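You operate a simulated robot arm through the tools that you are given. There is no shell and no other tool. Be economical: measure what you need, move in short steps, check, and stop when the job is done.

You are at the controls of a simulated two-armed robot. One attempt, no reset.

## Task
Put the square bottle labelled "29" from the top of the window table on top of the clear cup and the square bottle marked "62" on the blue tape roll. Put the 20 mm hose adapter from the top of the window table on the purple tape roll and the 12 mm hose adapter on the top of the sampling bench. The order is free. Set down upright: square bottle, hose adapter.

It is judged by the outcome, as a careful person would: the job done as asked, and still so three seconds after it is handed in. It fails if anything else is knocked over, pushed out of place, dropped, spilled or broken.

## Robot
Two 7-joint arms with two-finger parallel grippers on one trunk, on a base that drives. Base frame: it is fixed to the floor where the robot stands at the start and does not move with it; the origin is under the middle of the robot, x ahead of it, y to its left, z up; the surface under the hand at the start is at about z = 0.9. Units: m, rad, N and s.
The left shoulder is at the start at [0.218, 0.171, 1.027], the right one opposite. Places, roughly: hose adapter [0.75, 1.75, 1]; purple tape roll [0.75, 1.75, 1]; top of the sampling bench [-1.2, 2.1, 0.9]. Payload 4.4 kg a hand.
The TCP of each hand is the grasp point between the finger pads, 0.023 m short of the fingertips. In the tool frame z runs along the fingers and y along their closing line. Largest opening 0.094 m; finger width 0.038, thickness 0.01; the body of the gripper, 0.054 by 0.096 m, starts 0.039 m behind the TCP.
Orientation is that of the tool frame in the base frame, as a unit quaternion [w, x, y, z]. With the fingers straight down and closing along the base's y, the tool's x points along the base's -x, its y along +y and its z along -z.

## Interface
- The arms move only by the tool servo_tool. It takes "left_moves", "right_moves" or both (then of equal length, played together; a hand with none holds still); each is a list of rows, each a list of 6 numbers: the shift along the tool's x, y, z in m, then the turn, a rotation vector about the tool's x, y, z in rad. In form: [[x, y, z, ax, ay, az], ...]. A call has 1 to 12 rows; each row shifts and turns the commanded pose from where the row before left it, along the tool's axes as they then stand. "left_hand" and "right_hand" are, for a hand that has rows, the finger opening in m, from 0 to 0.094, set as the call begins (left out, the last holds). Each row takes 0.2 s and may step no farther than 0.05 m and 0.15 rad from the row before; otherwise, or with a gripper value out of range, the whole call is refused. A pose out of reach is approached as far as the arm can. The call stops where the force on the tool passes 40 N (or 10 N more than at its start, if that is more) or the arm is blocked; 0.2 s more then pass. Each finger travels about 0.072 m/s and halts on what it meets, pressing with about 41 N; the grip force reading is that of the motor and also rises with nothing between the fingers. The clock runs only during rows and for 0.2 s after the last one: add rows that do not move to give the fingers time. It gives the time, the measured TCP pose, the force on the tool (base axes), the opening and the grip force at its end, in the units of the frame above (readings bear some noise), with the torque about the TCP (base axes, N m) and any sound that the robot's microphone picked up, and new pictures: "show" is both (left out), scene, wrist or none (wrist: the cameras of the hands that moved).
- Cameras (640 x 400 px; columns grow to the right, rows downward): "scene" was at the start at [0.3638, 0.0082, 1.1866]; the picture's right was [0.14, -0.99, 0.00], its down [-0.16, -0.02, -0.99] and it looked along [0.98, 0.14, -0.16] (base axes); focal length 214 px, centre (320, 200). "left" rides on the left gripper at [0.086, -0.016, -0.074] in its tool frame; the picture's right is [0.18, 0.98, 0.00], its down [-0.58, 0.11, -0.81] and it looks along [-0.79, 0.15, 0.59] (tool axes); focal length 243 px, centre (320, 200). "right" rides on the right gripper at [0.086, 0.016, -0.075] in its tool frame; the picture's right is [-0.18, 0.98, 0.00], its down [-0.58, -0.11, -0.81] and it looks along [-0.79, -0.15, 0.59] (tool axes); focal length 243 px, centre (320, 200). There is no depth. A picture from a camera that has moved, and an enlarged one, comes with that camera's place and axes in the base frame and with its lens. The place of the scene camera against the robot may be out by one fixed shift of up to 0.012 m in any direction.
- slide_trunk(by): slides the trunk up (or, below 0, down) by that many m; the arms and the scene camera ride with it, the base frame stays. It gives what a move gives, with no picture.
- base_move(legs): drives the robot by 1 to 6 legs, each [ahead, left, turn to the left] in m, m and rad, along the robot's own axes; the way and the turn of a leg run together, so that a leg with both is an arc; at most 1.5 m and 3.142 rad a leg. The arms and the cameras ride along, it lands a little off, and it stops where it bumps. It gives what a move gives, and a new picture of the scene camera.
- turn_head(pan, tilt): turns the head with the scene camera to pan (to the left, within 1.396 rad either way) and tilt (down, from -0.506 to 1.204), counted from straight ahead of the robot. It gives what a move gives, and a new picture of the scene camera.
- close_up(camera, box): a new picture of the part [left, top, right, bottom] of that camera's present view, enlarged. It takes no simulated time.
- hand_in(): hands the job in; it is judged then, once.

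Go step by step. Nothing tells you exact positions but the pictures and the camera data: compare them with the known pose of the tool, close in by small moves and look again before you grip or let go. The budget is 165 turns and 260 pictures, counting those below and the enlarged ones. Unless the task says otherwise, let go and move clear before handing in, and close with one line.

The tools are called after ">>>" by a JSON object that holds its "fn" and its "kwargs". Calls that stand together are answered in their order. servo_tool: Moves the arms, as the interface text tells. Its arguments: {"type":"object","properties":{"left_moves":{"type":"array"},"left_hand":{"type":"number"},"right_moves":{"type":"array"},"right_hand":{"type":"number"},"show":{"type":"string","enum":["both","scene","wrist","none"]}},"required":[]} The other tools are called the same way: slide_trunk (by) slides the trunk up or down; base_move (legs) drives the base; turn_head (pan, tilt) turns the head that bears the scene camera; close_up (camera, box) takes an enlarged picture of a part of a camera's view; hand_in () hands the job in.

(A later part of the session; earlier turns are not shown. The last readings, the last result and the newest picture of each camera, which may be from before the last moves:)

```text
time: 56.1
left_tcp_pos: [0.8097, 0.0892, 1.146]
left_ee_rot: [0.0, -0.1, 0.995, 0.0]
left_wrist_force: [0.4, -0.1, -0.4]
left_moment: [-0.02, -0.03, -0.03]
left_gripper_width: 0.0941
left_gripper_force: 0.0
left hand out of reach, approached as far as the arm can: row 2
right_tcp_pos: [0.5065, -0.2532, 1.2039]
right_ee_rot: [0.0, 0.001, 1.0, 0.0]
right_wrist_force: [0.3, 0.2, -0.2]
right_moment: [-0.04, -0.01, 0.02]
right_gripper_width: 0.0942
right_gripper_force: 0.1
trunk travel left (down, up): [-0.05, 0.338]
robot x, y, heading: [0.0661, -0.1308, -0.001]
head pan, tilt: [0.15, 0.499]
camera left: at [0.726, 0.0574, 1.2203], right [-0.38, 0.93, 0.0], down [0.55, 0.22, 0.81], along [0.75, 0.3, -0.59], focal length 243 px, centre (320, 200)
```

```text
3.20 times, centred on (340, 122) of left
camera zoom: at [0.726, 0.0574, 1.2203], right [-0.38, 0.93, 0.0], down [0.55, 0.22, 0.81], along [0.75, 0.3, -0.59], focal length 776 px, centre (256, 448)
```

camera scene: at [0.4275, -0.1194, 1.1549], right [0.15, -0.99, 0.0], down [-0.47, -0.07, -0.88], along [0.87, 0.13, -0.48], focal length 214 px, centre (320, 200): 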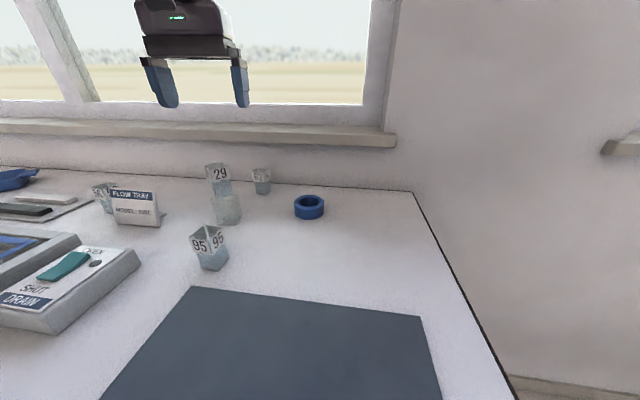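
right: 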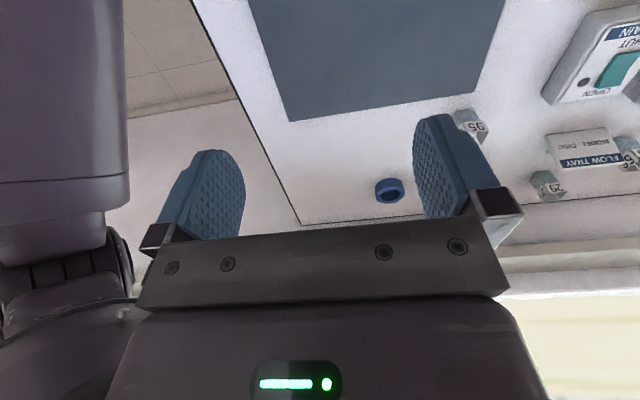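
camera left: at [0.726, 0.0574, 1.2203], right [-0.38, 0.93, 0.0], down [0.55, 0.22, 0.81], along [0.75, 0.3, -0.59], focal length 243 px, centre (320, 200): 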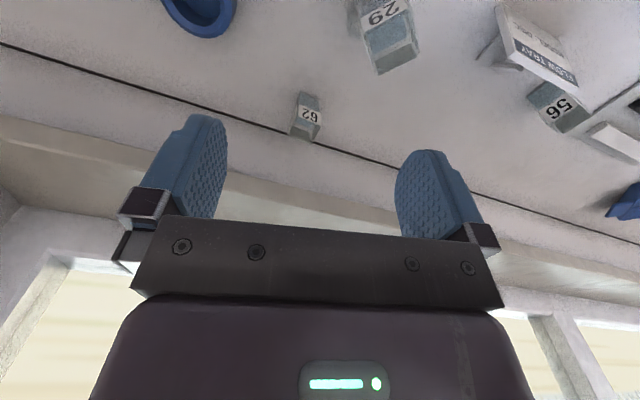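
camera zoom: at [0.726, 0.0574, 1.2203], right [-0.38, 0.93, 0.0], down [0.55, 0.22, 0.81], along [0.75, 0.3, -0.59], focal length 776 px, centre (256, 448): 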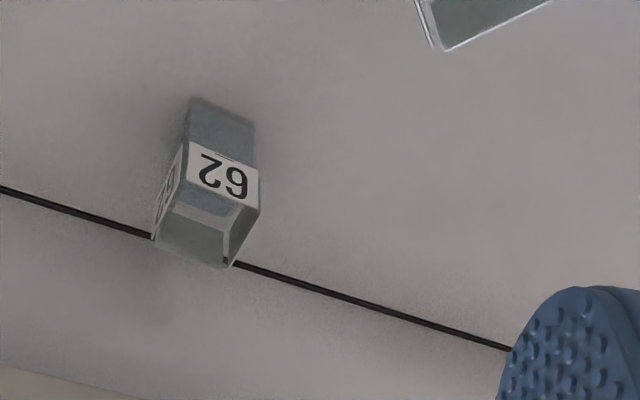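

>>> {"fn": "servo_tool", "kwargs": {"left_moves": [[-0.015, 0.0, 0.015, 0, 0, 0], [-0.015, 0.0, 0.02, 0, 0, 0], [-0.018, 0.0, 0.02, 0, 0, 0], [-0.018, 0.008, 0.02, 0, 0, 0], [-0.018, 0.008, 0.02, 0, 0, 0], [0, 0, 0, 0, 0, 0]], "show": "both"}}

```text
time: 57.5
left_tcp_pos: [0.8714, 0.1431, 1.0731]
left_ee_rot: [0.0, -0.099, 0.995, 0.0]
left_wrist_force: [0.4, 0.3, -0.5]
left_moment: [0.06, -0.01, 0.0]
left_gripper_width: 0.094
left_gripper_force: 0.0
left hand out of reach, approached as far as the arm can: row 2, 3, 4, 5
right_tcp_pos: [0.5077, -0.2533, 1.204]
right_ee_rot: [-0.001, 0.0, 1.0, 0.0]
right_wrist_force: [0.2, 0.0, 0.3]
right_moment: [0.01, 0.0, 0.0]
right_gripper_width: 0.0939
right_gripper_force: 0.1
trunk travel left (down, up): [-0.05, 0.338]
robot x, y, heading: [0.0621, -0.1281, -0.0]
head pan, tilt: [0.15, 0.499]
camera scene: at [0.4269, -0.1194, 1.1555], right [0.15, -0.99, 0.0], down [-0.47, -0.07, -0.88], along [0.87, 0.13, -0.48], focal length 214 px, centre (320, 200)
camera left: at [0.7897, 0.1104, 1.1488], right [-0.37, 0.93, 0.0], down [0.55, 0.22, 0.81], along [0.75, 0.3, -0.59], focal length 243 px, centre (320, 200)
```

scene: 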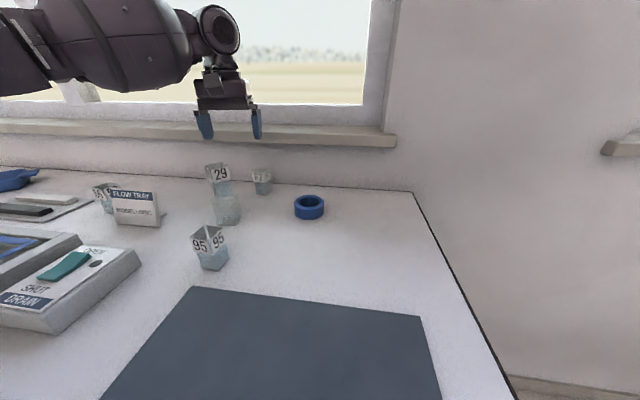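
left: 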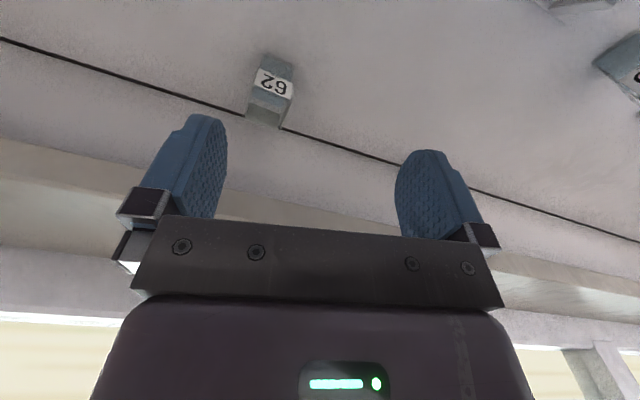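

>>> {"fn": "servo_tool", "kwargs": {"left_moves": [[0.003, -0.014, 0.01, 0, 0, 0], [0.003, -0.014, 0.02, 0, 0, 0], [0, 0.0, 0.025, 0, 0, 0], [-0.01, 0.0, 0.01, 0, 0, 0], [-0.01, 0.0, 0.01, 0, 0, 0], [0, 0, 0, 0, 0, 0]], "show": "both"}}

```text
time: 58.9
left_tcp_pos: [0.8859, 0.148, 1.0115]
left_ee_rot: [0.0, -0.099, 0.995, 0.0]
left_wrist_force: [-0.4, 0.6, 0.2]
left_moment: [-0.03, 0.01, -0.01]
left_gripper_width: 0.094
left_gripper_force: 0.0
left hand out of reach, approached as far as the arm can: row 1, 2, 5
right_tcp_pos: [0.5079, -0.2522, 1.2036]
right_ee_rot: [-0.001, -0.001, 1.0, 0.001]
right_wrist_force: [0.7, -0.4, 0.3]
right_moment: [0.0, -0.02, -0.03]
right_gripper_width: 0.0941
right_gripper_force: 0.0
trunk travel left (down, up): [-0.05, 0.338]
robot x, y, heading: [0.066, -0.1263, -0.005]
head pan, tilt: [0.15, 0.499]
camera scene: at [0.427, -0.1194, 1.1554], right [0.15, -0.99, 0.0], down [-0.47, -0.07, -0.88], along [0.87, 0.13, -0.48], focal length 214 px, centre (320, 200)
camera left: at [0.8034, 0.1158, 1.0867], right [-0.38, 0.93, 0.0], down [0.55, 0.22, 0.81], along [0.75, 0.3, -0.59], focal length 243 px, centre (320, 200)
```

scene: 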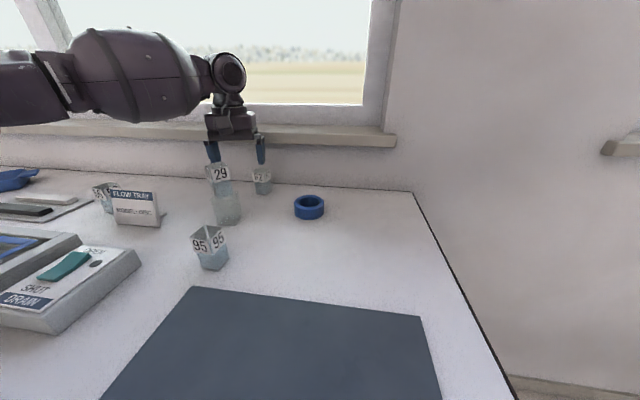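
left: 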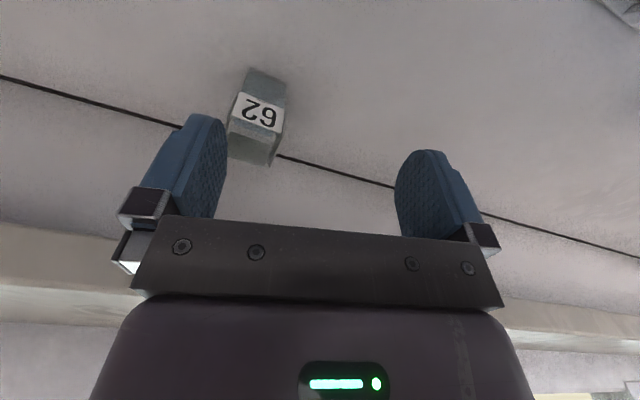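

Moving inward is what the arm resists, so I lift and strafe the base 6 cm further right.

>>> {"fn": "servo_tool", "kwargs": {"left_moves": [[0.02, 0.0, -0.04, 0, 0, 0], [0.02, 0.0, -0.04, 0, 0, 0], [0, 0, 0, 0, 0, 0]], "show": "none"}}

>>> {"fn": "base_move", "kwargs": {"legs": [[0, -0.06, 0]]}}

```text
time: 59.7
left_tcp_pos: [0.8466, 0.1402, 1.0883]
left_ee_rot: [-0.002, -0.099, 0.995, -0.001]
left_wrist_force: [-0.7, 0.7, -0.7]
left_moment: [-0.01, 0.01, 0.02]
left_gripper_width: 0.0939
left_gripper_force: 0.0
right_tcp_pos: [0.5088, -0.252, 1.2025]
right_ee_rot: [-0.002, 0.0, 1.0, 0.0]
right_wrist_force: [-0.3, 0.2, -0.7]
right_moment: [0.0, 0.02, -0.01]
right_gripper_width: 0.0942
right_gripper_force: 0.1
trunk travel left (down, up): [-0.05, 0.338]
robot x, y, heading: [0.066, -0.1281, 0.001]
head pan, tilt: [0.15, 0.499]
```

```text
time: 60.9
left_tcp_pos: [0.8458, 0.0785, 1.0905]
left_ee_rot: [0.0, -0.099, 0.995, 0.0]
left_wrist_force: [0.0, -0.3, -0.1]
left_moment: [0.02, 0.01, 0.02]
left_gripper_width: 0.094
left_gripper_force: 0.0
right_tcp_pos: [0.5085, -0.3137, 1.2032]
right_ee_rot: [-0.002, -0.001, 1.0, 0.0]
right_wrist_force: [-0.6, 0.6, 0.9]
right_moment: [0.02, -0.02, 0.02]
right_gripper_width: 0.094
right_gripper_force: 0.1
trunk travel left (down, up): [-0.05, 0.338]
robot x, y, heading: [0.0644, -0.1885, 0.001]
head pan, tilt: [0.15, 0.499]
camera scene: at [0.4272, -0.1805, 1.1553], right [0.15, -0.99, 0.0], down [-0.47, -0.07, -0.88], along [0.87, 0.13, -0.48], focal length 214 px, centre (320, 200)
```

scene: 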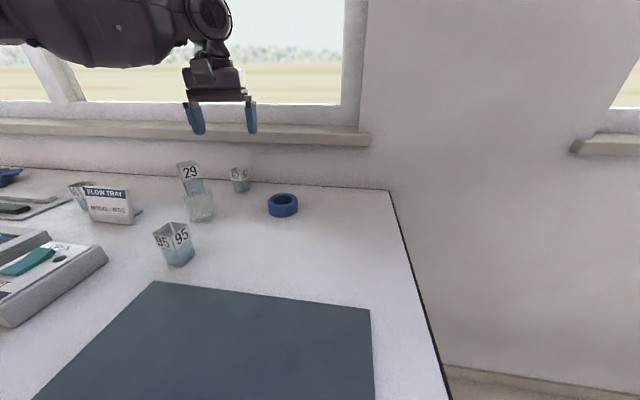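

>>> {"fn": "servo_tool", "kwargs": {"left_moves": [[-0.005, 0.006, 0.02, 0, 0, 0], [-0.012, 0.007, 0.022, 0, 0, 0], [-0.014, 0.007, 0.022, 0, 0, 0], [-0.014, 0.007, 0.022, 0, 0, 0], [0, 0, 0, 0, 0, 0]], "show": "wrist"}}

>>> {"fn": "close_up", "kwargs": {"camera": "left", "box": [220, 60, 420, 185]}}

```text
time: 62.1
left_tcp_pos: [0.8832, 0.1154, 1.0038]
left_ee_rot: [0.001, -0.1, 0.995, 0.0]
left_wrist_force: [0.7, 0.1, 1.3]
left_moment: [-0.01, 0.0, 0.02]
left_gripper_width: 0.0937
left_gripper_force: 0.2
right_tcp_pos: [0.5066, -0.3135, 1.2028]
right_ee_rot: [-0.001, 0.0, 1.0, 0.0]
right_wrist_force: [0.2, -0.6, 0.8]
right_moment: [-0.02, -0.02, 0.0]
right_gripper_width: 0.0939
right_gripper_force: 0.1
trunk travel left (down, up): [-0.05, 0.338]
robot x, y, heading: [0.0648, -0.1891, -0.003]
head pan, tilt: [0.15, 0.499]
camera left: at [0.8005, 0.0831, 1.0787], right [-0.37, 0.93, 0.0], down [0.55, 0.22, 0.81], along [0.75, 0.3, -0.59], focal length 243 px, centre (320, 200)
```

left: 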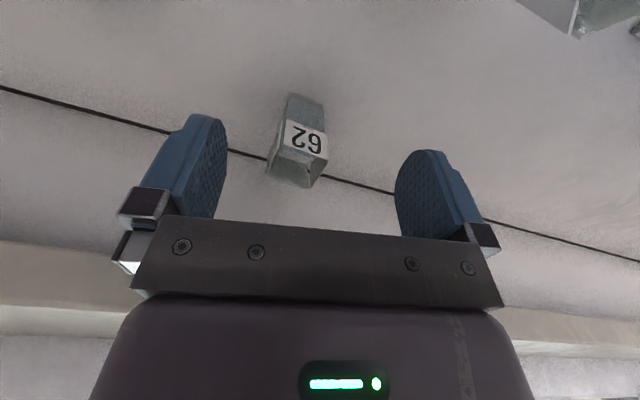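

```text
3.20 times, centred on (320, 122) of left
camera zoom: at [0.8005, 0.0831, 1.0787], right [-0.37, 0.93, 0.0], down [0.55, 0.22, 0.81], along [0.75, 0.3, -0.59], focal length 776 px, centre (320, 448)
```

zoom: 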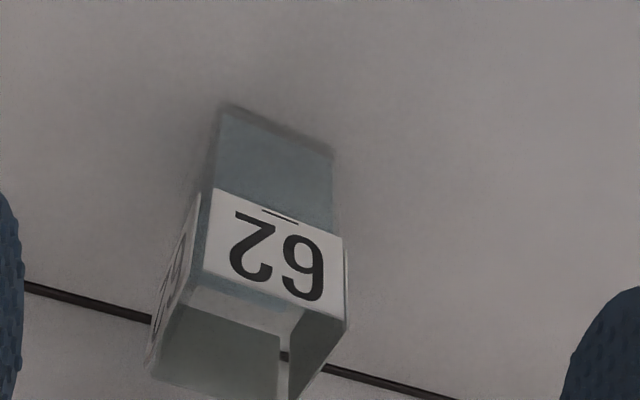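

>>> {"fn": "servo_tool", "kwargs": {"left_moves": [[-0.008, -0.002, 0.015, 0, 0, 0.1], [-0.009, -0.001, 0.015, 0, 0, 0], [-0.009, 0, 0.018, 0, 0, 0], [0, 0, 0.018, 0, 0, 0], [0, 0, 0, 0, 0, 0]]}}

```text
time: 63.3
left_tcp_pos: [0.9038, 0.1188, 0.9477]
left_ee_rot: [0.0, -0.049, 0.999, 0.0]
left_wrist_force: [-1.2, 1.0, 0.8]
left_moment: [0.01, 0.01, 0.02]
left_gripper_width: 0.094
left_gripper_force: 0.0
left hand out of reach, approached as far as the arm can: row 3
right_tcp_pos: [0.508, -0.3136, 1.2044]
right_ee_rot: [-0.001, 0.0, 1.0, 0.0]
right_wrist_force: [-0.8, -0.7, 0.6]
right_moment: [0.0, -0.01, 0.03]
right_gripper_width: 0.0939
right_gripper_force: 0.1
trunk travel left (down, up): [-0.05, 0.338]
robot x, y, heading: [0.0649, -0.1897, 0.001]
head pan, tilt: [0.15, 0.499]
camera scene: at [0.4268, -0.1801, 1.1555], right [0.15, -0.99, 0.0], down [-0.47, -0.07, -0.88], along [0.87, 0.13, -0.48], focal length 214 px, centre (320, 200)
camera left: at [0.8193, 0.0965, 1.0228], right [-0.28, 0.96, 0.0], down [0.57, 0.17, 0.81], along [0.77, 0.23, -0.59], focal length 243 px, centre (320, 200)
```

scene: 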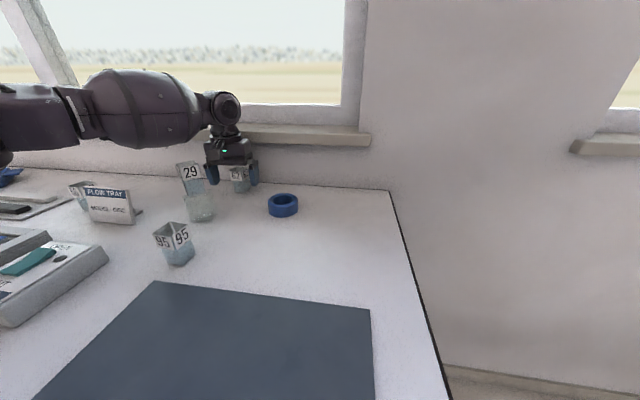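
left: 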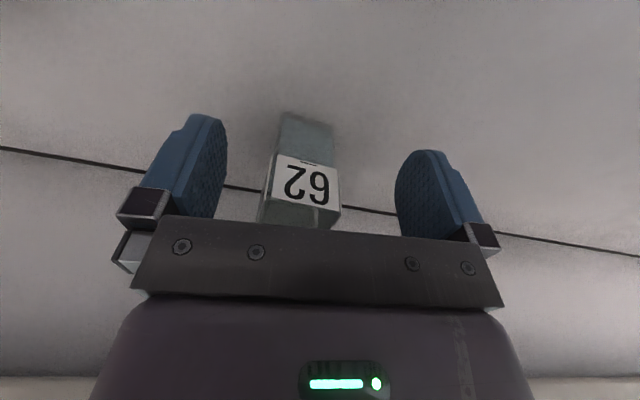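

>>> {"fn": "servo_tool", "kwargs": {"left_moves": [[0, -0.005, 0.005, 0, 0, 0], [0, 0, 0.006, 0, 0, 0], [-0.006, 0, 0, 0, 0, 0], [-0.006, -0.001, 0, 0, 0, 0], [0, 0, 0, 0, 0, 0]], "show": "wrist"}}

```text
time: 64.5
left_tcp_pos: [0.9044, 0.1193, 0.9366]
left_ee_rot: [0.001, -0.049, 0.999, 0.001]
left_wrist_force: [-1.1, 0.6, -0.6]
left_moment: [0.02, 0.01, 0.0]
left_gripper_width: 0.094
left_gripper_force: 0.1
left hand out of reach, approached as far as the arm can: row 1, 3, 4
right_tcp_pos: [0.5073, -0.3127, 1.2033]
right_ee_rot: [-0.002, 0.0, 1.0, 0.001]
right_wrist_force: [-0.9, -0.8, 0.7]
right_moment: [0.01, 0.01, -0.05]
right_gripper_width: 0.0939
right_gripper_force: 0.1
trunk travel left (down, up): [-0.05, 0.338]
robot x, y, heading: [0.0649, -0.1906, 0.002]
head pan, tilt: [0.15, 0.499]
camera left: at [0.8192, 0.0953, 1.0121], right [-0.28, 0.96, 0.0], down [0.57, 0.17, 0.81], along [0.77, 0.23, -0.59], focal length 243 px, centre (320, 200)
```

left: 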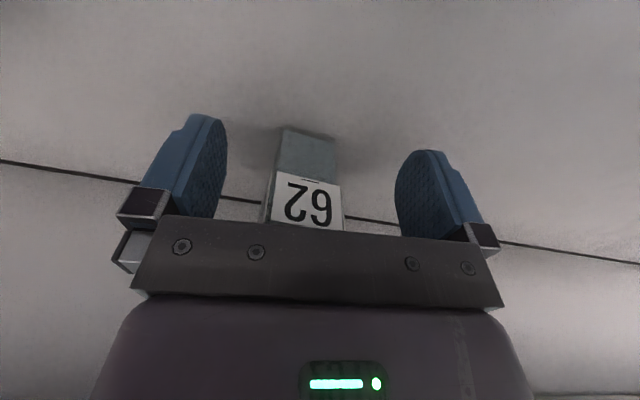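

Still ~10 mm short of a full grip; a slight forward tilt of the fingers (about the closing axis) gains that reach while keeping the bottle upright.

>>> {"fn": "servo_tool", "kwargs": {"left_moves": [[0, 0, 0, 0, -0.05, 0], [0, 0, 0, 0, -0.05, 0], [-0.005, -0.003, 0, 0, 0, 0], [-0.005, -0.002, 0, 0, 0, 0], [0, 0, 0, 0, 0, 0]], "show": "wrist"}}

```text
time: 65.7
left_tcp_pos: [0.9163, 0.1141, 0.939]
left_ee_rot: [0.049, -0.05, 0.998, 0.002]
left_wrist_force: [0.1, 0.5, -1.3]
left_moment: [-0.04, -0.02, 0.02]
left_gripper_width: 0.0937
left_gripper_force: 0.2
right_tcp_pos: [0.5084, -0.3128, 1.2027]
right_ee_rot: [0.0, -0.001, 1.0, 0.0]
right_wrist_force: [0.1, -0.4, -0.2]
right_moment: [-0.01, -0.01, 0.01]
right_gripper_width: 0.0939
right_gripper_force: 0.0
trunk travel left (down, up): [-0.05, 0.338]
robot x, y, heading: [0.0648, -0.189, 0.001]
head pan, tilt: [0.15, 0.499]
camera left: at [0.8238, 0.091, 1.0044], right [-0.28, 0.96, -0.02], down [0.49, 0.16, 0.86], along [0.83, 0.23, -0.51], focal length 243 px, centre (320, 200)
```

left: 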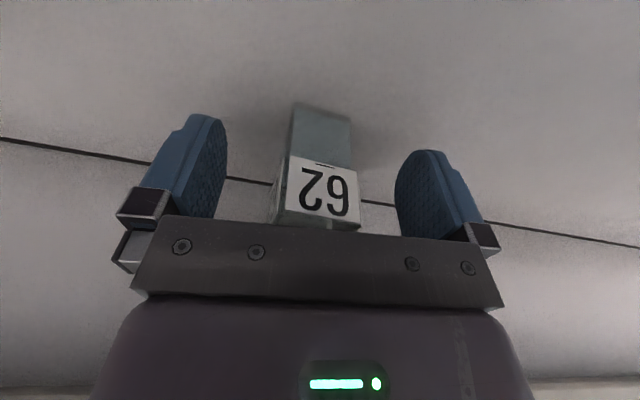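

Now the hand is well around 62, at (0.916, 0.114). I close on it.

>>> {"fn": "servo_tool", "kwargs": {"left_moves": [[0, 0, 0, 0, 0, 0], [0, 0, 0, 0, 0, 0], [0, 0, 0, 0, 0, 0], [0, 0, 0, 0, 0, 0]], "left_hand": 0.02, "show": "wrist"}}

>>> {"fn": "close_up", "kwargs": {"camera": "scene", "box": [150, 130, 310, 230]}}

```text
time: 66.7
left_tcp_pos: [0.9157, 0.1147, 0.9386]
left_ee_rot: [0.049, -0.05, 0.998, 0.003]
left_wrist_force: [-0.4, -0.5, 0.4]
left_moment: [-0.02, -0.01, 0.0]
left_gripper_width: 0.0332
left_gripper_force: 40.9
right_tcp_pos: [0.5088, -0.3132, 1.2023]
right_ee_rot: [-0.001, 0.0, 1.0, 0.0]
right_wrist_force: [-0.3, -0.3, 0.8]
right_moment: [0.02, 0.01, -0.02]
right_gripper_width: 0.0942
right_gripper_force: 0.1
trunk travel left (down, up): [-0.05, 0.338]
robot x, y, heading: [0.0684, -0.1891, 0.001]
head pan, tilt: [0.15, 0.499]
camera left: at [0.8237, 0.0906, 1.0045], right [-0.28, 0.96, -0.02], down [0.49, 0.16, 0.86], along [0.83, 0.23, -0.51], focal length 243 px, centre (320, 200)
```

left: 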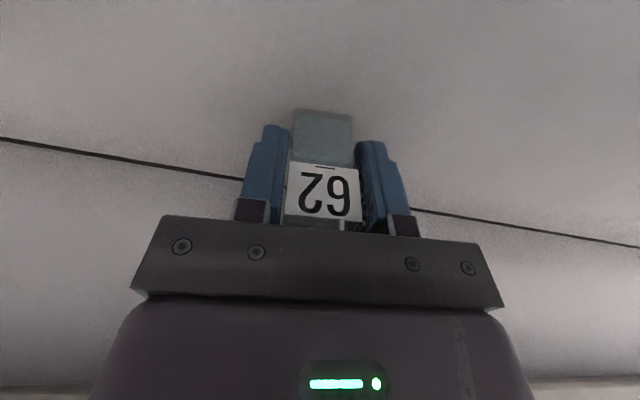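

```text
4.00 times, centred on (230, 180) of scene
camera zoom: at [0.4271, -0.1801, 1.1553], right [0.15, -0.99, 0.0], down [-0.47, -0.07, -0.88], along [0.87, 0.13, -0.48], focal length 858 px, centre (680, 280)
```

zoom: 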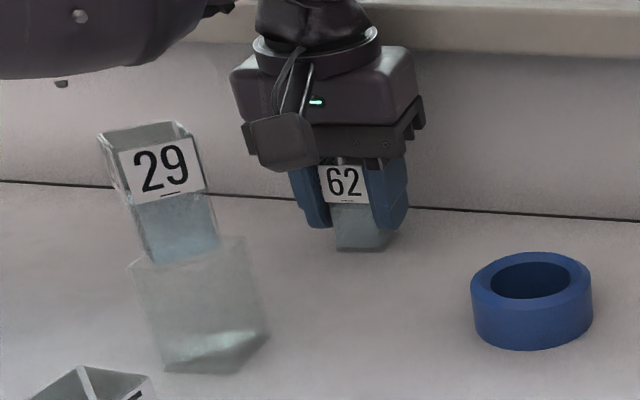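

Held. I lift, moving away from the sill and to the right, toward the blue roll.

>>> {"fn": "servo_tool", "kwargs": {"left_moves": [[0.0, 0, -0.015, 0, 0, 0], [0.01, -0.01, -0.02, 0, 0, 0], [0.015, -0.02, -0.02, 0, 0, 0], [0.02, -0.025, -0.02, 0, 0, 0], [0.02, -0.025, -0.01, 0, 0, 0], [0.02, -0.01, 0, 0, 0, 0], [0, 0, 0, 0, 0, 0]]}}

```text
time: 68.3
left_tcp_pos: [0.8329, 0.0143, 1.0131]
left_ee_rot: [0.05, -0.05, 0.998, 0.002]
left_wrist_force: [-0.3, 0.7, -0.4]
left_moment: [0.0, 0.03, -0.01]
left_gripper_width: 0.0331
left_gripper_force: 41.0
right_tcp_pos: [0.5088, -0.3128, 1.2029]
right_ee_rot: [-0.001, 0.0, 1.0, 0.0]
right_wrist_force: [-0.9, -0.6, 0.5]
right_moment: [-0.01, 0.03, 0.0]
right_gripper_width: 0.0942
right_gripper_force: 0.0
trunk travel left (down, up): [-0.05, 0.338]
robot x, y, heading: [0.064, -0.1849, -0.002]
head pan, tilt: [0.15, 0.499]
camera scene: at [0.4276, -0.1799, 1.155], right [0.15, -0.99, 0.0], down [-0.47, -0.07, -0.88], along [0.87, 0.13, -0.48], focal length 214 px, centre (320, 200)
camera left: at [0.7399, -0.0094, 1.0809], right [-0.28, 0.96, -0.02], down [0.49, 0.16, 0.86], along [0.83, 0.23, -0.51], focal length 243 px, centre (320, 200)
```

scene: 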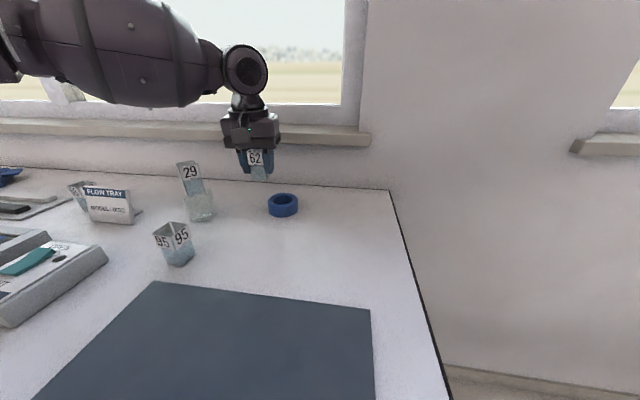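
left: 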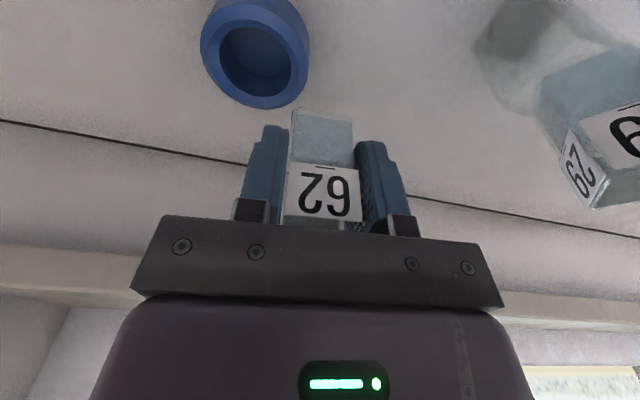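

I look closely at the roll: its hole size compared with the bottle's base matters.

>>> {"fn": "close_up", "kwargs": {"camera": "left", "box": [190, 0, 334, 90]}}

>>> {"fn": "close_up", "kwargs": {"camera": "left", "box": [240, 40, 384, 130]}}

>>> {"fn": "close_up", "kwargs": {"camera": "scene", "box": [235, 135, 331, 225]}}

```text
4.44 times, centred on (262, 45) of left
camera zoom: at [0.7399, -0.0094, 1.0809], right [-0.28, 0.96, -0.02], down [0.49, 0.16, 0.86], along [0.83, 0.23, -0.51], focal length 1078 px, centre (578, 889)
```

zoom: 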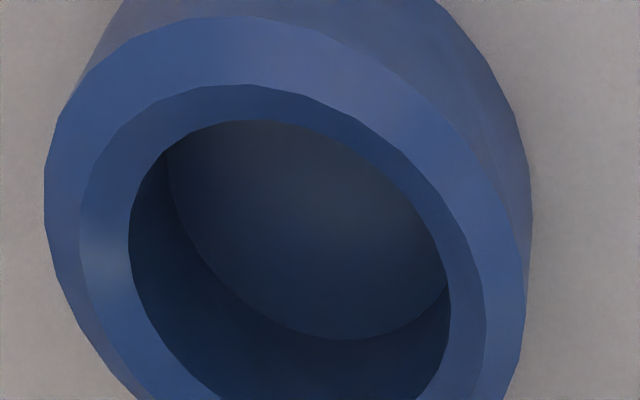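

```text
4.44 times, centred on (312, 85) of left
camera zoom: at [0.7399, -0.0094, 1.0809], right [-0.28, 0.96, -0.02], down [0.49, 0.16, 0.86], along [0.83, 0.23, -0.51], focal length 1078 px, centre (356, 711)
```

zoom: 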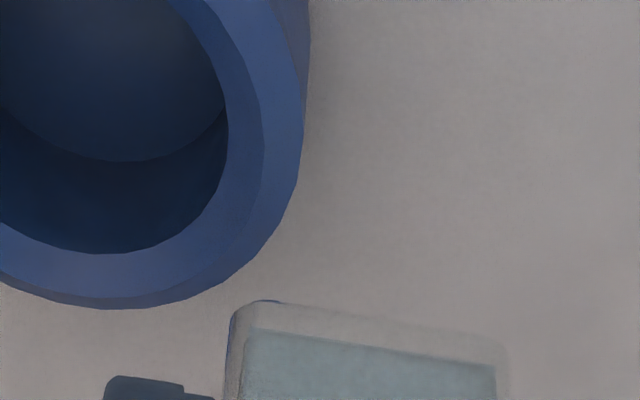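

```text
4.44 times, centred on (283, 180) of scene
camera zoom: at [0.4276, -0.1799, 1.155], right [0.15, -0.99, 0.0], down [-0.47, -0.07, -0.88], along [0.87, 0.13, -0.48], focal length 953 px, centre (484, 289)
```

zoom: 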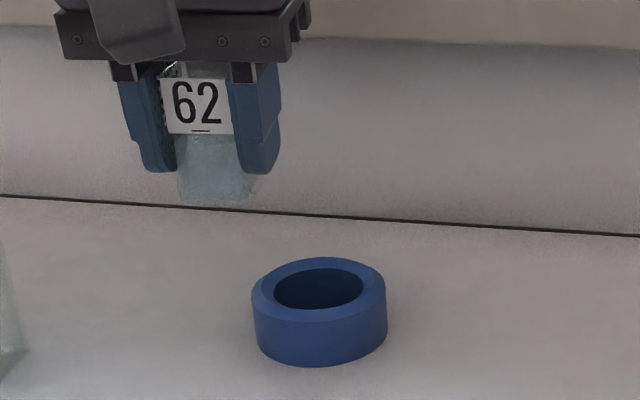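

The roll's hole (~44 mm) is about as wide as the bottle's base diagonal, so I'll need care. First I strafe right so the roll comes into the left arm's good zone.

>>> {"fn": "base_move", "kwargs": {"legs": [[0, -0.08, 0]]}}

>>> {"fn": "servo_tool", "kwargs": {"left_moves": [[0.02, 0.0, -0.01, 0, 0, 0], [0.02, 0.0, 0, 0, 0, 0], [0, 0, 0, 0, 0, 0]], "show": "wrist"}}

```text
time: 69.7
left_tcp_pos: [0.8317, -0.0676, 1.0152]
left_ee_rot: [0.049, -0.049, 0.998, 0.002]
left_wrist_force: [0.5, 0.7, -0.2]
left_moment: [0.02, -0.02, 0.0]
left_gripper_width: 0.0333
left_gripper_force: 41.2
right_tcp_pos: [0.5067, -0.3943, 1.2032]
right_ee_rot: [-0.001, 0.001, 1.0, 0.0]
right_wrist_force: [0.2, 0.2, 0.6]
right_moment: [0.01, -0.02, 0.02]
right_gripper_width: 0.094
right_gripper_force: 0.0
trunk travel left (down, up): [-0.05, 0.338]
robot x, y, heading: [0.0647, -0.2663, 0.0]
head pan, tilt: [0.15, 0.499]
camera scene: at [0.4271, -0.2604, 1.1552], right [0.15, -0.99, 0.0], down [-0.47, -0.07, -0.88], along [0.87, 0.13, -0.48], focal length 214 px, centre (320, 200)
```

scene: 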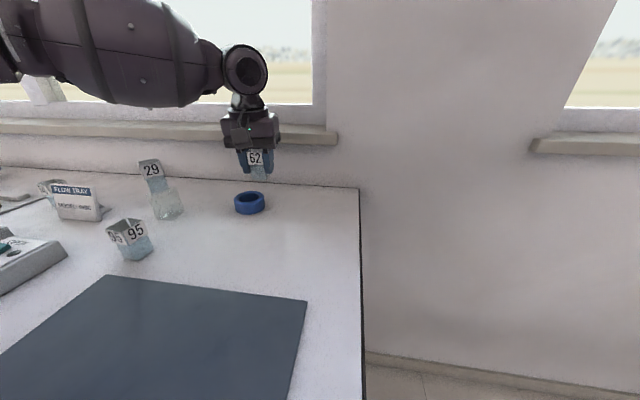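

```text
time: 70.5
left_tcp_pos: [0.7909, -0.0696, 1.02]
left_ee_rot: [0.049, -0.049, 0.998, 0.002]
left_wrist_force: [0.8, -0.8, -0.3]
left_moment: [-0.01, -0.02, -0.03]
left_gripper_width: 0.0332
left_gripper_force: 40.8
right_tcp_pos: [0.5077, -0.3928, 1.2036]
right_ee_rot: [-0.001, 0.001, 1.0, -0.001]
right_wrist_force: [0.0, 0.0, 0.5]
right_moment: [-0.03, -0.02, -0.03]
right_gripper_width: 0.0938
right_gripper_force: 0.2
trunk travel left (down, up): [-0.05, 0.338]
robot x, y, heading: [0.0653, -0.2699, -0.006]
head pan, tilt: [0.15, 0.499]
camera left: at [0.7, -0.0932, 1.0868], right [-0.28, 0.96, -0.02], down [0.49, 0.16, 0.86], along [0.83, 0.23, -0.51], focal length 243 px, centre (320, 200)
```

left: 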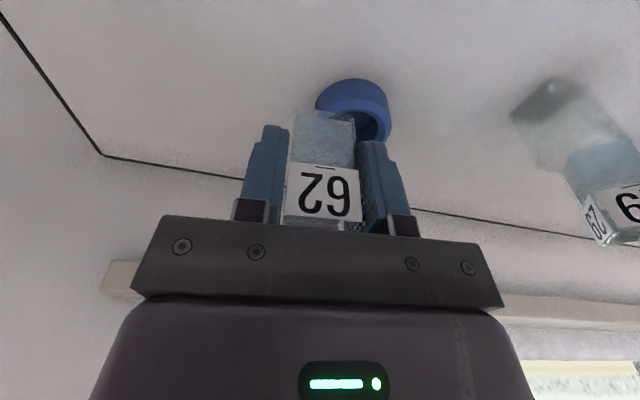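

>>> {"fn": "close_up", "kwargs": {"camera": "left", "box": [280, 60, 424, 150]}}

>>> {"fn": "close_up", "kwargs": {"camera": "scene", "box": [200, 145, 296, 225]}}

```text
4.44 times, centred on (352, 105) of left
camera zoom: at [0.7, -0.0932, 1.0868], right [-0.28, 0.96, -0.02], down [0.49, 0.16, 0.86], along [0.83, 0.23, -0.51], focal length 1078 px, centre (178, 622)
```

zoom: 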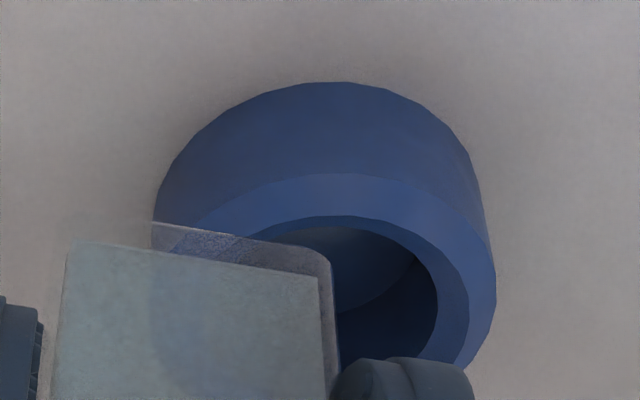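

```text
5.00 times, centred on (248, 185) of scene
camera zoom: at [0.4273, -0.26, 1.1551], right [0.15, -0.99, 0.0], down [-0.47, -0.07, -0.88], along [0.87, 0.13, -0.48], focal length 1072 px, centre (680, 275)
```

zoom: 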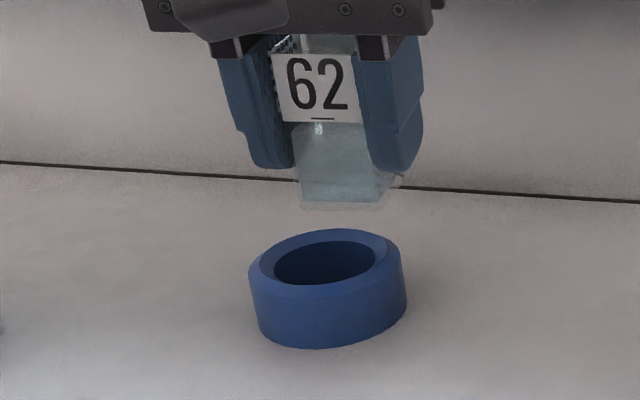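

The roll seems to be a ring with a bevelled hole. I'll centre the bottle over it and lower gently to feel whether it carries the base there.

>>> {"fn": "servo_tool", "kwargs": {"left_moves": [[-0.018, 0.02, 0.0, 0, 0, 0], [-0.02, 0.02, 0, 0, 0, 0], [0, 0, 0, 0, 0, 0]], "show": "wrist"}}

>>> {"fn": "close_up", "kwargs": {"camera": "left", "box": [248, 60, 392, 150]}}

>>> {"fn": "close_up", "kwargs": {"camera": "scene", "box": [200, 145, 296, 225]}}

```text
time: 71.3
left_tcp_pos: [0.8252, -0.0264, 1.0255]
left_ee_rot: [0.048, -0.049, 0.998, 0.003]
left_wrist_force: [0.5, 1.1, -0.3]
left_moment: [0.02, 0.02, 0.02]
left_gripper_width: 0.0333
left_gripper_force: 41.6
right_tcp_pos: [0.5075, -0.3933, 1.2031]
right_ee_rot: [-0.001, 0.001, 1.0, 0.0]
right_wrist_force: [-0.1, -0.3, 0.0]
right_moment: [0.01, -0.04, 0.0]
right_gripper_width: 0.094
right_gripper_force: 0.1
trunk travel left (down, up): [-0.05, 0.338]
robot x, y, heading: [0.0639, -0.2656, -0.003]
head pan, tilt: [0.15, 0.499]
camera left: at [0.7337, -0.0499, 1.0909], right [-0.28, 0.96, -0.02], down [0.49, 0.16, 0.86], along [0.83, 0.23, -0.51], focal length 243 px, centre (320, 200)
```

left: 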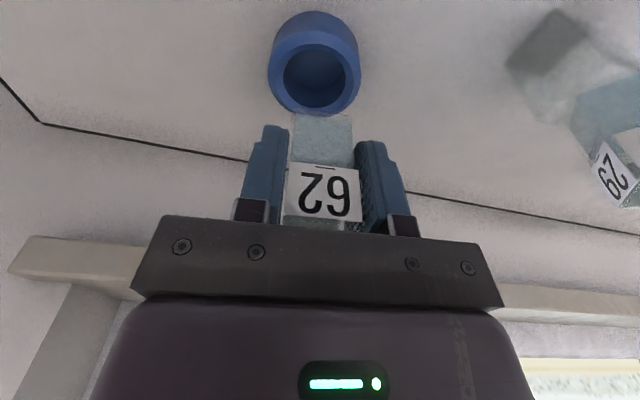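

```text
4.44 times, centred on (320, 105) of left
camera zoom: at [0.7337, -0.0499, 1.0909], right [-0.28, 0.96, -0.02], down [0.49, 0.16, 0.86], along [0.83, 0.23, -0.51], focal length 1078 px, centre (320, 622)
```

zoom: 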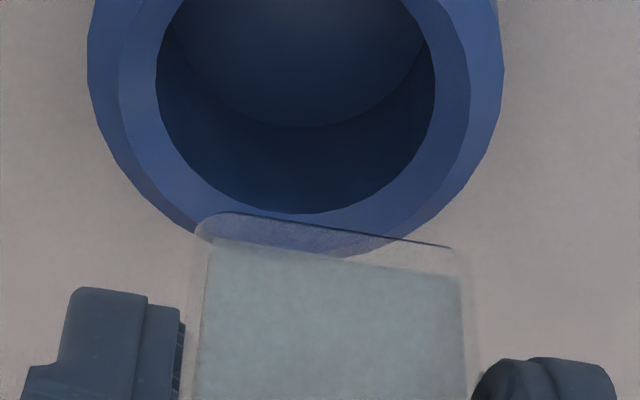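

```text
5.00 times, centred on (248, 185) of scene
camera zoom: at [0.427, -0.2601, 1.1553], right [0.15, -0.99, 0.0], down [-0.47, -0.07, -0.88], along [0.87, 0.13, -0.48], focal length 1072 px, centre (680, 275)
```

zoom: 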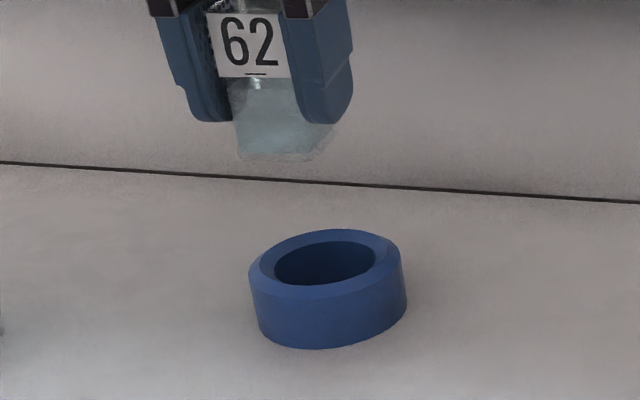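

The flat top of the roll is an annulus of radius ~22–28 mm around a through-hole that the bottle could just slip into, so I'll seat the bottle over the left part of the rim, its centre above the flat ring.

>>> {"fn": "servo_tool", "kwargs": {"left_moves": [[-0.0028, 0.0195, 0.0, 0, 0, 0], [0.0023, 0, 0.0225, 0, 0, 0], [0.0023, 0, 0.0225, 0, 0, 0], [0, 0, 0, 0, 0, 0]], "show": "wrist"}}

>>> {"fn": "close_up", "kwargs": {"camera": "left", "box": [248, 60, 392, 150]}}

>>> {"fn": "close_up", "kwargs": {"camera": "scene", "box": [200, 145, 296, 225]}}

```text
time: 72.3
left_tcp_pos: [0.8249, -0.0063, 0.9803]
left_ee_rot: [0.049, -0.049, 0.998, 0.003]
left_wrist_force: [0.0, 0.4, -1.3]
left_moment: [-0.01, -0.01, -0.02]
left_gripper_width: 0.033
left_gripper_force: 41.2
right_tcp_pos: [0.508, -0.3931, 1.203]
right_ee_rot: [-0.001, 0.0, 1.0, 0.001]
right_wrist_force: [-0.7, -0.7, 0.0]
right_moment: [-0.02, -0.01, 0.01]
right_gripper_width: 0.094
right_gripper_force: 0.1
trunk travel left (down, up): [-0.05, 0.338]
robot x, y, heading: [0.0666, -0.2697, 0.003]
head pan, tilt: [0.15, 0.499]
camera left: at [0.7337, -0.0303, 1.0474], right [-0.28, 0.96, -0.02], down [0.49, 0.16, 0.86], along [0.83, 0.23, -0.51], focal length 243 px, centre (320, 200)
```

left: 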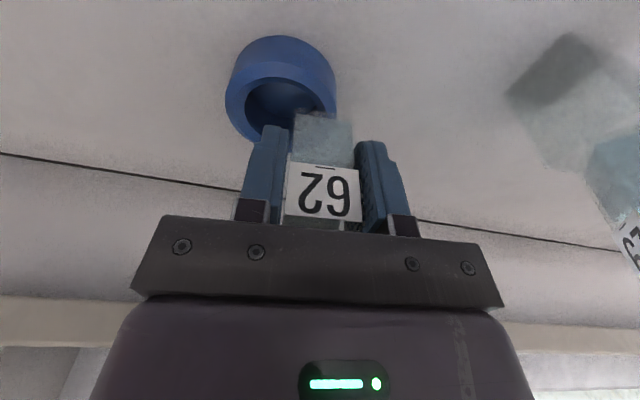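

```text
4.44 times, centred on (320, 105) of left
camera zoom: at [0.7337, -0.0303, 1.0474], right [-0.28, 0.96, -0.02], down [0.49, 0.16, 0.86], along [0.83, 0.23, -0.51], focal length 1078 px, centre (320, 622)
```

zoom: 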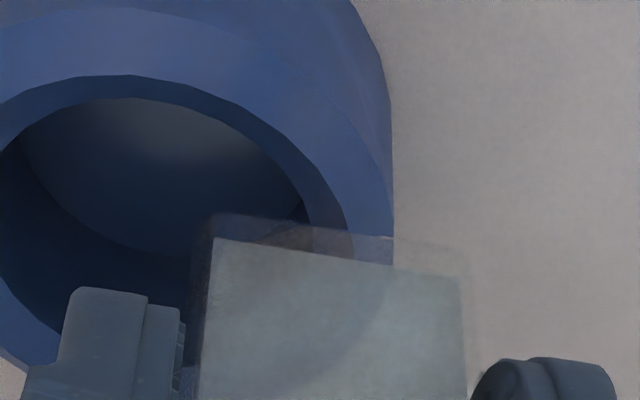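

```text
5.00 times, centred on (248, 185) of scene
camera zoom: at [0.4269, -0.26, 1.1554], right [0.15, -0.99, 0.0], down [-0.47, -0.07, -0.88], along [0.87, 0.13, -0.48], focal length 1072 px, centre (680, 275)
```

zoom: 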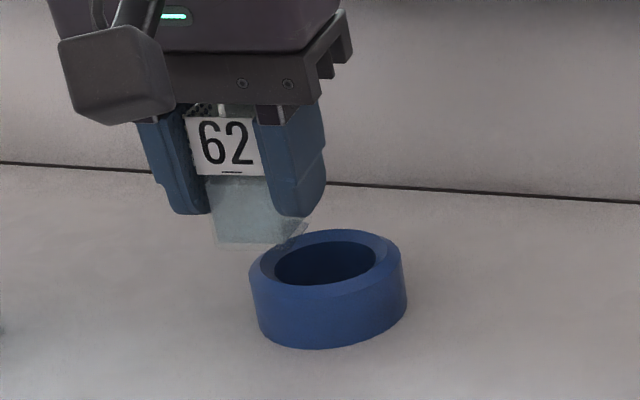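

Before choosing, I'll test at the centre: lower gently and see whether the roll pushes back at rim height.

>>> {"fn": "servo_tool", "kwargs": {"left_moves": [[-0.0003, -0.012, -0.003, 0, 0, 0], [-0.0004, -0.0112, 0.0, 0, 0, 0], [0, 0, 0.003, 0, 0, 0], [0, 0, 0, 0, 0, 0]], "show": "none"}}

>>> {"fn": "close_up", "kwargs": {"camera": "left", "box": [248, 40, 392, 130]}}

>>> {"fn": "close_up", "kwargs": {"camera": "scene", "box": [200, 145, 296, 225]}}

```text
time: 73.3
left_tcp_pos: [0.828, -0.0302, 0.9819]
left_ee_rot: [0.049, -0.049, 0.998, 0.002]
left_wrist_force: [0.5, 0.4, 0.9]
left_moment: [0.01, 0.02, -0.01]
left_gripper_width: 0.033
left_gripper_force: 41.3
right_tcp_pos: [0.5085, -0.3936, 1.2025]
right_ee_rot: [-0.001, 0.0, 1.0, 0.0]
right_wrist_force: [-0.3, 0.1, -1.0]
right_moment: [0.0, 0.03, -0.04]
right_gripper_width: 0.0939
right_gripper_force: 0.1
trunk travel left (down, up): [-0.05, 0.338]
robot x, y, heading: [0.0666, -0.2706, -0.0]
head pan, tilt: [0.15, 0.499]
```

```text
4.44 times, centred on (320, 85) of left
camera zoom: at [0.7369, -0.0538, 1.0472], right [-0.28, 0.96, -0.02], down [0.49, 0.16, 0.86], along [0.83, 0.23, -0.51], focal length 1078 px, centre (320, 711)
```

zoom: 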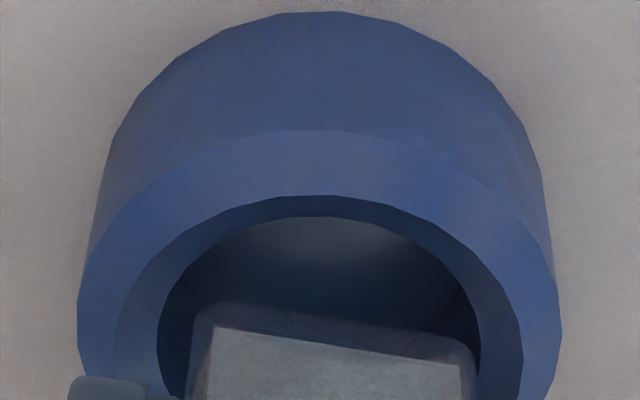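

```text
5.00 times, centred on (248, 185) of scene
camera zoom: at [0.4271, -0.26, 1.1553], right [0.15, -0.99, 0.0], down [-0.47, -0.07, -0.88], along [0.87, 0.13, -0.48], focal length 1072 px, centre (680, 275)
```

zoom: 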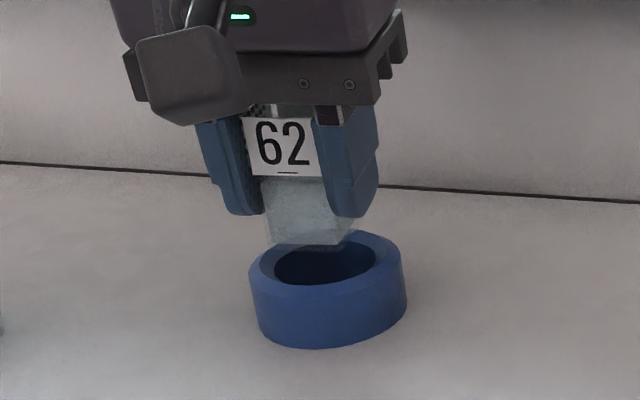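

>>> {"fn": "servo_tool", "kwargs": {"left_moves": [[0.0002, 0.001, 0.002, 0, 0, 0], [0.0002, 0, 0.002, 0, 0, 0], [0.0002, 0, 0.002, 0, 0, 0], [0, 0, 0, 0, 0, 0]], "show": "none"}}

>>> {"fn": "servo_tool", "kwargs": {"left_moves": [[0.0002, 0, 0.002, 0, 0, 0], [0.0002, 0, 0.002, 0, 0, 0], [0, 0, 0, 0, 0, 0]], "show": "none"}}

```text
time: 74.3
left_tcp_pos: [0.8293, -0.0285, 0.9739]
left_ee_rot: [0.049, -0.049, 0.998, 0.002]
left_wrist_force: [-0.2, 0.2, -0.3]
left_moment: [0.03, 0.0, -0.01]
left_gripper_width: 0.0333
left_gripper_force: 41.5
right_tcp_pos: [0.507, -0.3936, 1.2023]
right_ee_rot: [-0.001, 0.001, 1.0, 0.0]
right_wrist_force: [-0.1, 0.3, 0.6]
right_moment: [-0.01, -0.01, 0.01]
right_gripper_width: 0.0939
right_gripper_force: 0.1
trunk travel left (down, up): [-0.05, 0.338]
robot x, y, heading: [0.0668, -0.2659, 0.002]
head pan, tilt: [0.15, 0.499]
```

```text
time: 75.1
left_tcp_pos: [0.8277, -0.029, 0.9694]
left_ee_rot: [0.049, -0.049, 0.998, 0.002]
left_wrist_force: [-0.7, -0.3, -0.3]
left_moment: [0.02, -0.01, 0.0]
left_gripper_width: 0.0334
left_gripper_force: 41.2
right_tcp_pos: [0.508, -0.3933, 1.203]
right_ee_rot: [-0.001, 0.0, 1.0, 0.001]
right_wrist_force: [0.1, -0.2, 0.3]
right_moment: [0.0, -0.04, 0.02]
right_gripper_width: 0.0938
right_gripper_force: 0.1
trunk travel left (down, up): [-0.05, 0.338]
robot x, y, heading: [0.0654, -0.2665, -0.001]
head pan, tilt: [0.15, 0.499]
```

>>> {"fn": "servo_tool", "kwargs": {"left_moves": [[0.0002, 0, 0.002, 0, 0, 0], [0.0002, 0, 0.002, 0, 0, 0], [0.0002, 0, 0.002, 0, 0, 0], [0, 0, 0, 0, 0, 0]], "show": "none"}}

>>> {"fn": "close_up", "kwargs": {"camera": "left", "box": [248, 60, 392, 150]}}

>>> {"fn": "close_up", "kwargs": {"camera": "scene", "box": [210, 155, 290, 215]}}

```text
time: 76.1
left_tcp_pos: [0.8278, -0.0282, 0.9646]
left_ee_rot: [0.049, -0.049, 0.998, 0.003]
left_wrist_force: [0.0, 0.8, -0.1]
left_moment: [0.02, 0.03, -0.02]
left_gripper_width: 0.0332
left_gripper_force: 41.0
right_tcp_pos: [0.5072, -0.3932, 1.2029]
right_ee_rot: [-0.001, 0.001, 1.0, 0.0]
right_wrist_force: [0.5, -0.5, 0.2]
right_moment: [-0.01, 0.04, 0.01]
right_gripper_width: 0.094
right_gripper_force: 0.1
trunk travel left (down, up): [-0.05, 0.338]
robot x, y, heading: [0.0678, -0.2686, -0.001]
head pan, tilt: [0.15, 0.499]
```

```text
4.44 times, centred on (320, 105) of left
camera zoom: at [0.736, -0.0521, 1.0305], right [-0.28, 0.96, -0.02], down [0.49, 0.16, 0.86], along [0.83, 0.23, -0.51], focal length 1078 px, centre (320, 622)
```

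zoom: 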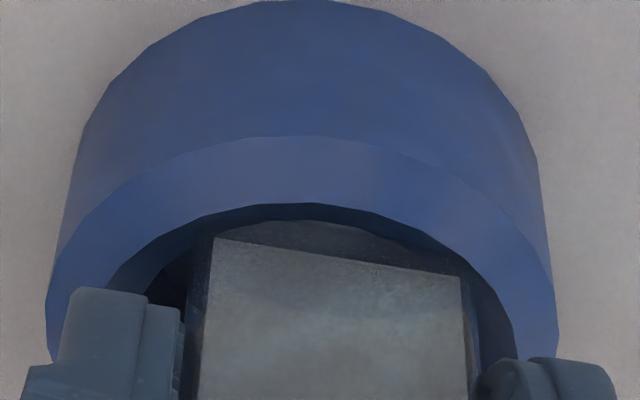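

```text
6.67 times, centred on (250, 185) of scene
camera zoom: at [0.4271, -0.26, 1.1553], right [0.15, -0.99, 0.0], down [-0.47, -0.07, -0.88], along [0.87, 0.13, -0.48], focal length 1430 px, centre (787, 300)
```

zoom: 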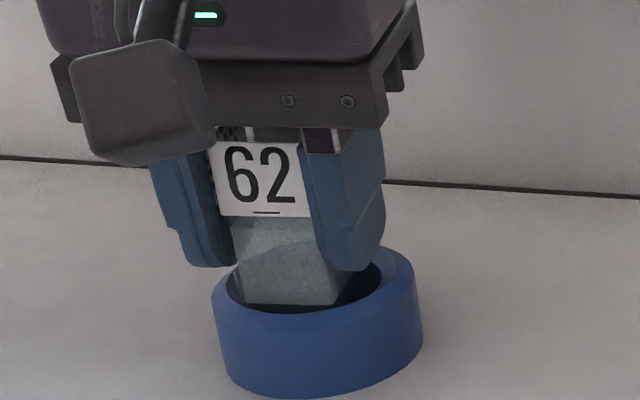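

>>> {"fn": "servo_tool", "kwargs": {"left_moves": [[0.0002, 0, 0.002, 0, 0, 0], [0.0002, 0, 0.002, 0, 0, 0], [0, 0, 0, 0, 0, 0]], "show": "none"}}

>>> {"fn": "servo_tool", "kwargs": {"left_moves": [[0.0002, 0, 0.002, 0, 0, 0], [0.0001, 0, 0.0015, 0, 0, 0], [0, 0, 0, 0, 0, 0]], "show": "none"}}

```text
time: 76.9
left_tcp_pos: [0.8274, -0.0288, 0.9634]
left_ee_rot: [0.052, -0.048, 0.997, 0.002]
left_wrist_force: [1.7, 4.6, 18.2]
left_moment: [0.22, -0.15, 0.05]
left_gripper_width: 0.0332
left_gripper_force: 41.4
right_tcp_pos: [0.5054, -0.3938, 1.2048]
right_ee_rot: [-0.001, 0.001, 1.0, 0.001]
right_wrist_force: [0.1, 0.4, 0.5]
right_moment: [0.02, -0.04, 0.01]
right_gripper_width: 0.094
right_gripper_force: 0.0
trunk travel left (down, up): [-0.05, 0.338]
robot x, y, heading: [0.0654, -0.2674, -0.003]
head pan, tilt: [0.15, 0.499]
```

```text
time: 77.7
left_tcp_pos: [0.8273, -0.0292, 0.9611]
left_ee_rot: [0.052, -0.049, 0.997, 0.002]
left_wrist_force: [2.2, 3.6, 34.5]
left_moment: [0.19, -0.17, 0.03]
left_gripper_width: 0.0339
left_gripper_force: 41.7
right_tcp_pos: [0.5053, -0.3943, 1.2053]
right_ee_rot: [0.0, 0.001, 1.0, 0.0]
right_wrist_force: [-0.1, 0.0, -0.6]
right_moment: [-0.03, -0.01, 0.0]
right_gripper_width: 0.094
right_gripper_force: 0.0
trunk travel left (down, up): [-0.05, 0.338]
robot x, y, heading: [0.0678, -0.2667, -0.007]
head pan, tilt: [0.15, 0.499]
```

Firm contact is felt with the base just inside the roll's rim. I ease the force and look whether it's the bottle (not the fingertips) that rests on the roll.

>>> {"fn": "servo_tool", "kwargs": {"left_moves": [[-0.0002, 0, -0.002, 0, 0, 0], [0, 0, -0.001, 0, 0, 0], [0, 0, 0, 0, 0, 0]], "show": "none"}}

>>> {"fn": "close_up", "kwargs": {"camera": "left", "box": [248, 60, 392, 150]}}

>>> {"fn": "close_up", "kwargs": {"camera": "scene", "box": [222, 160, 286, 208]}}

```text
time: 78.5
left_tcp_pos: [0.8271, -0.0299, 0.9602]
left_ee_rot: [0.049, -0.048, 0.998, 0.002]
left_wrist_force: [-0.9, -1.1, 24.3]
left_moment: [-0.07, -0.13, 0.01]
left_gripper_width: 0.0335
left_gripper_force: 40.8
right_tcp_pos: [0.5057, -0.3951, 1.2039]
right_ee_rot: [0.0, 0.001, 1.0, 0.001]
right_wrist_force: [0.1, -0.2, -0.2]
right_moment: [0.0, -0.01, 0.02]
right_gripper_width: 0.094
right_gripper_force: 0.1
trunk travel left (down, up): [-0.05, 0.338]
robot x, y, heading: [0.064, -0.2657, -0.002]
head pan, tilt: [0.15, 0.499]
```

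```text
4.44 times, centred on (320, 105) of left
camera zoom: at [0.7349, -0.0536, 1.0271], right [-0.28, 0.96, -0.02], down [0.49, 0.16, 0.86], along [0.83, 0.23, -0.51], focal length 1078 px, centre (320, 622)
```

zoom: 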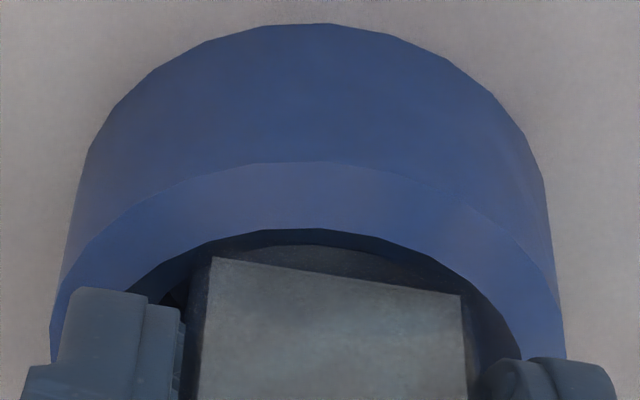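

```text
8.33 times, centred on (254, 184) of scene
camera zoom: at [0.4252, -0.2608, 1.1559], right [0.15, -0.99, 0.0], down [-0.47, -0.07, -0.88], along [0.87, 0.13, -0.48], focal length 1787 px, centre (870, 333)
```

zoom: 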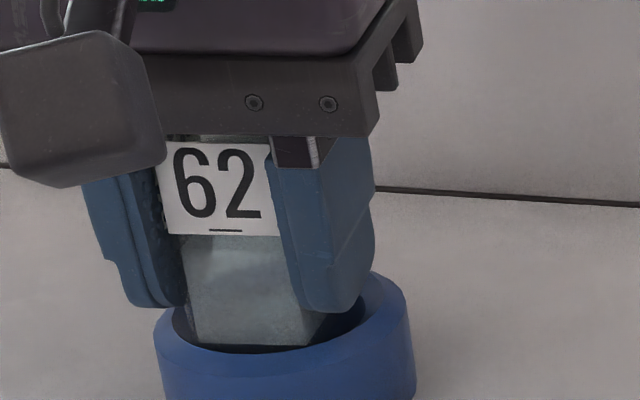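

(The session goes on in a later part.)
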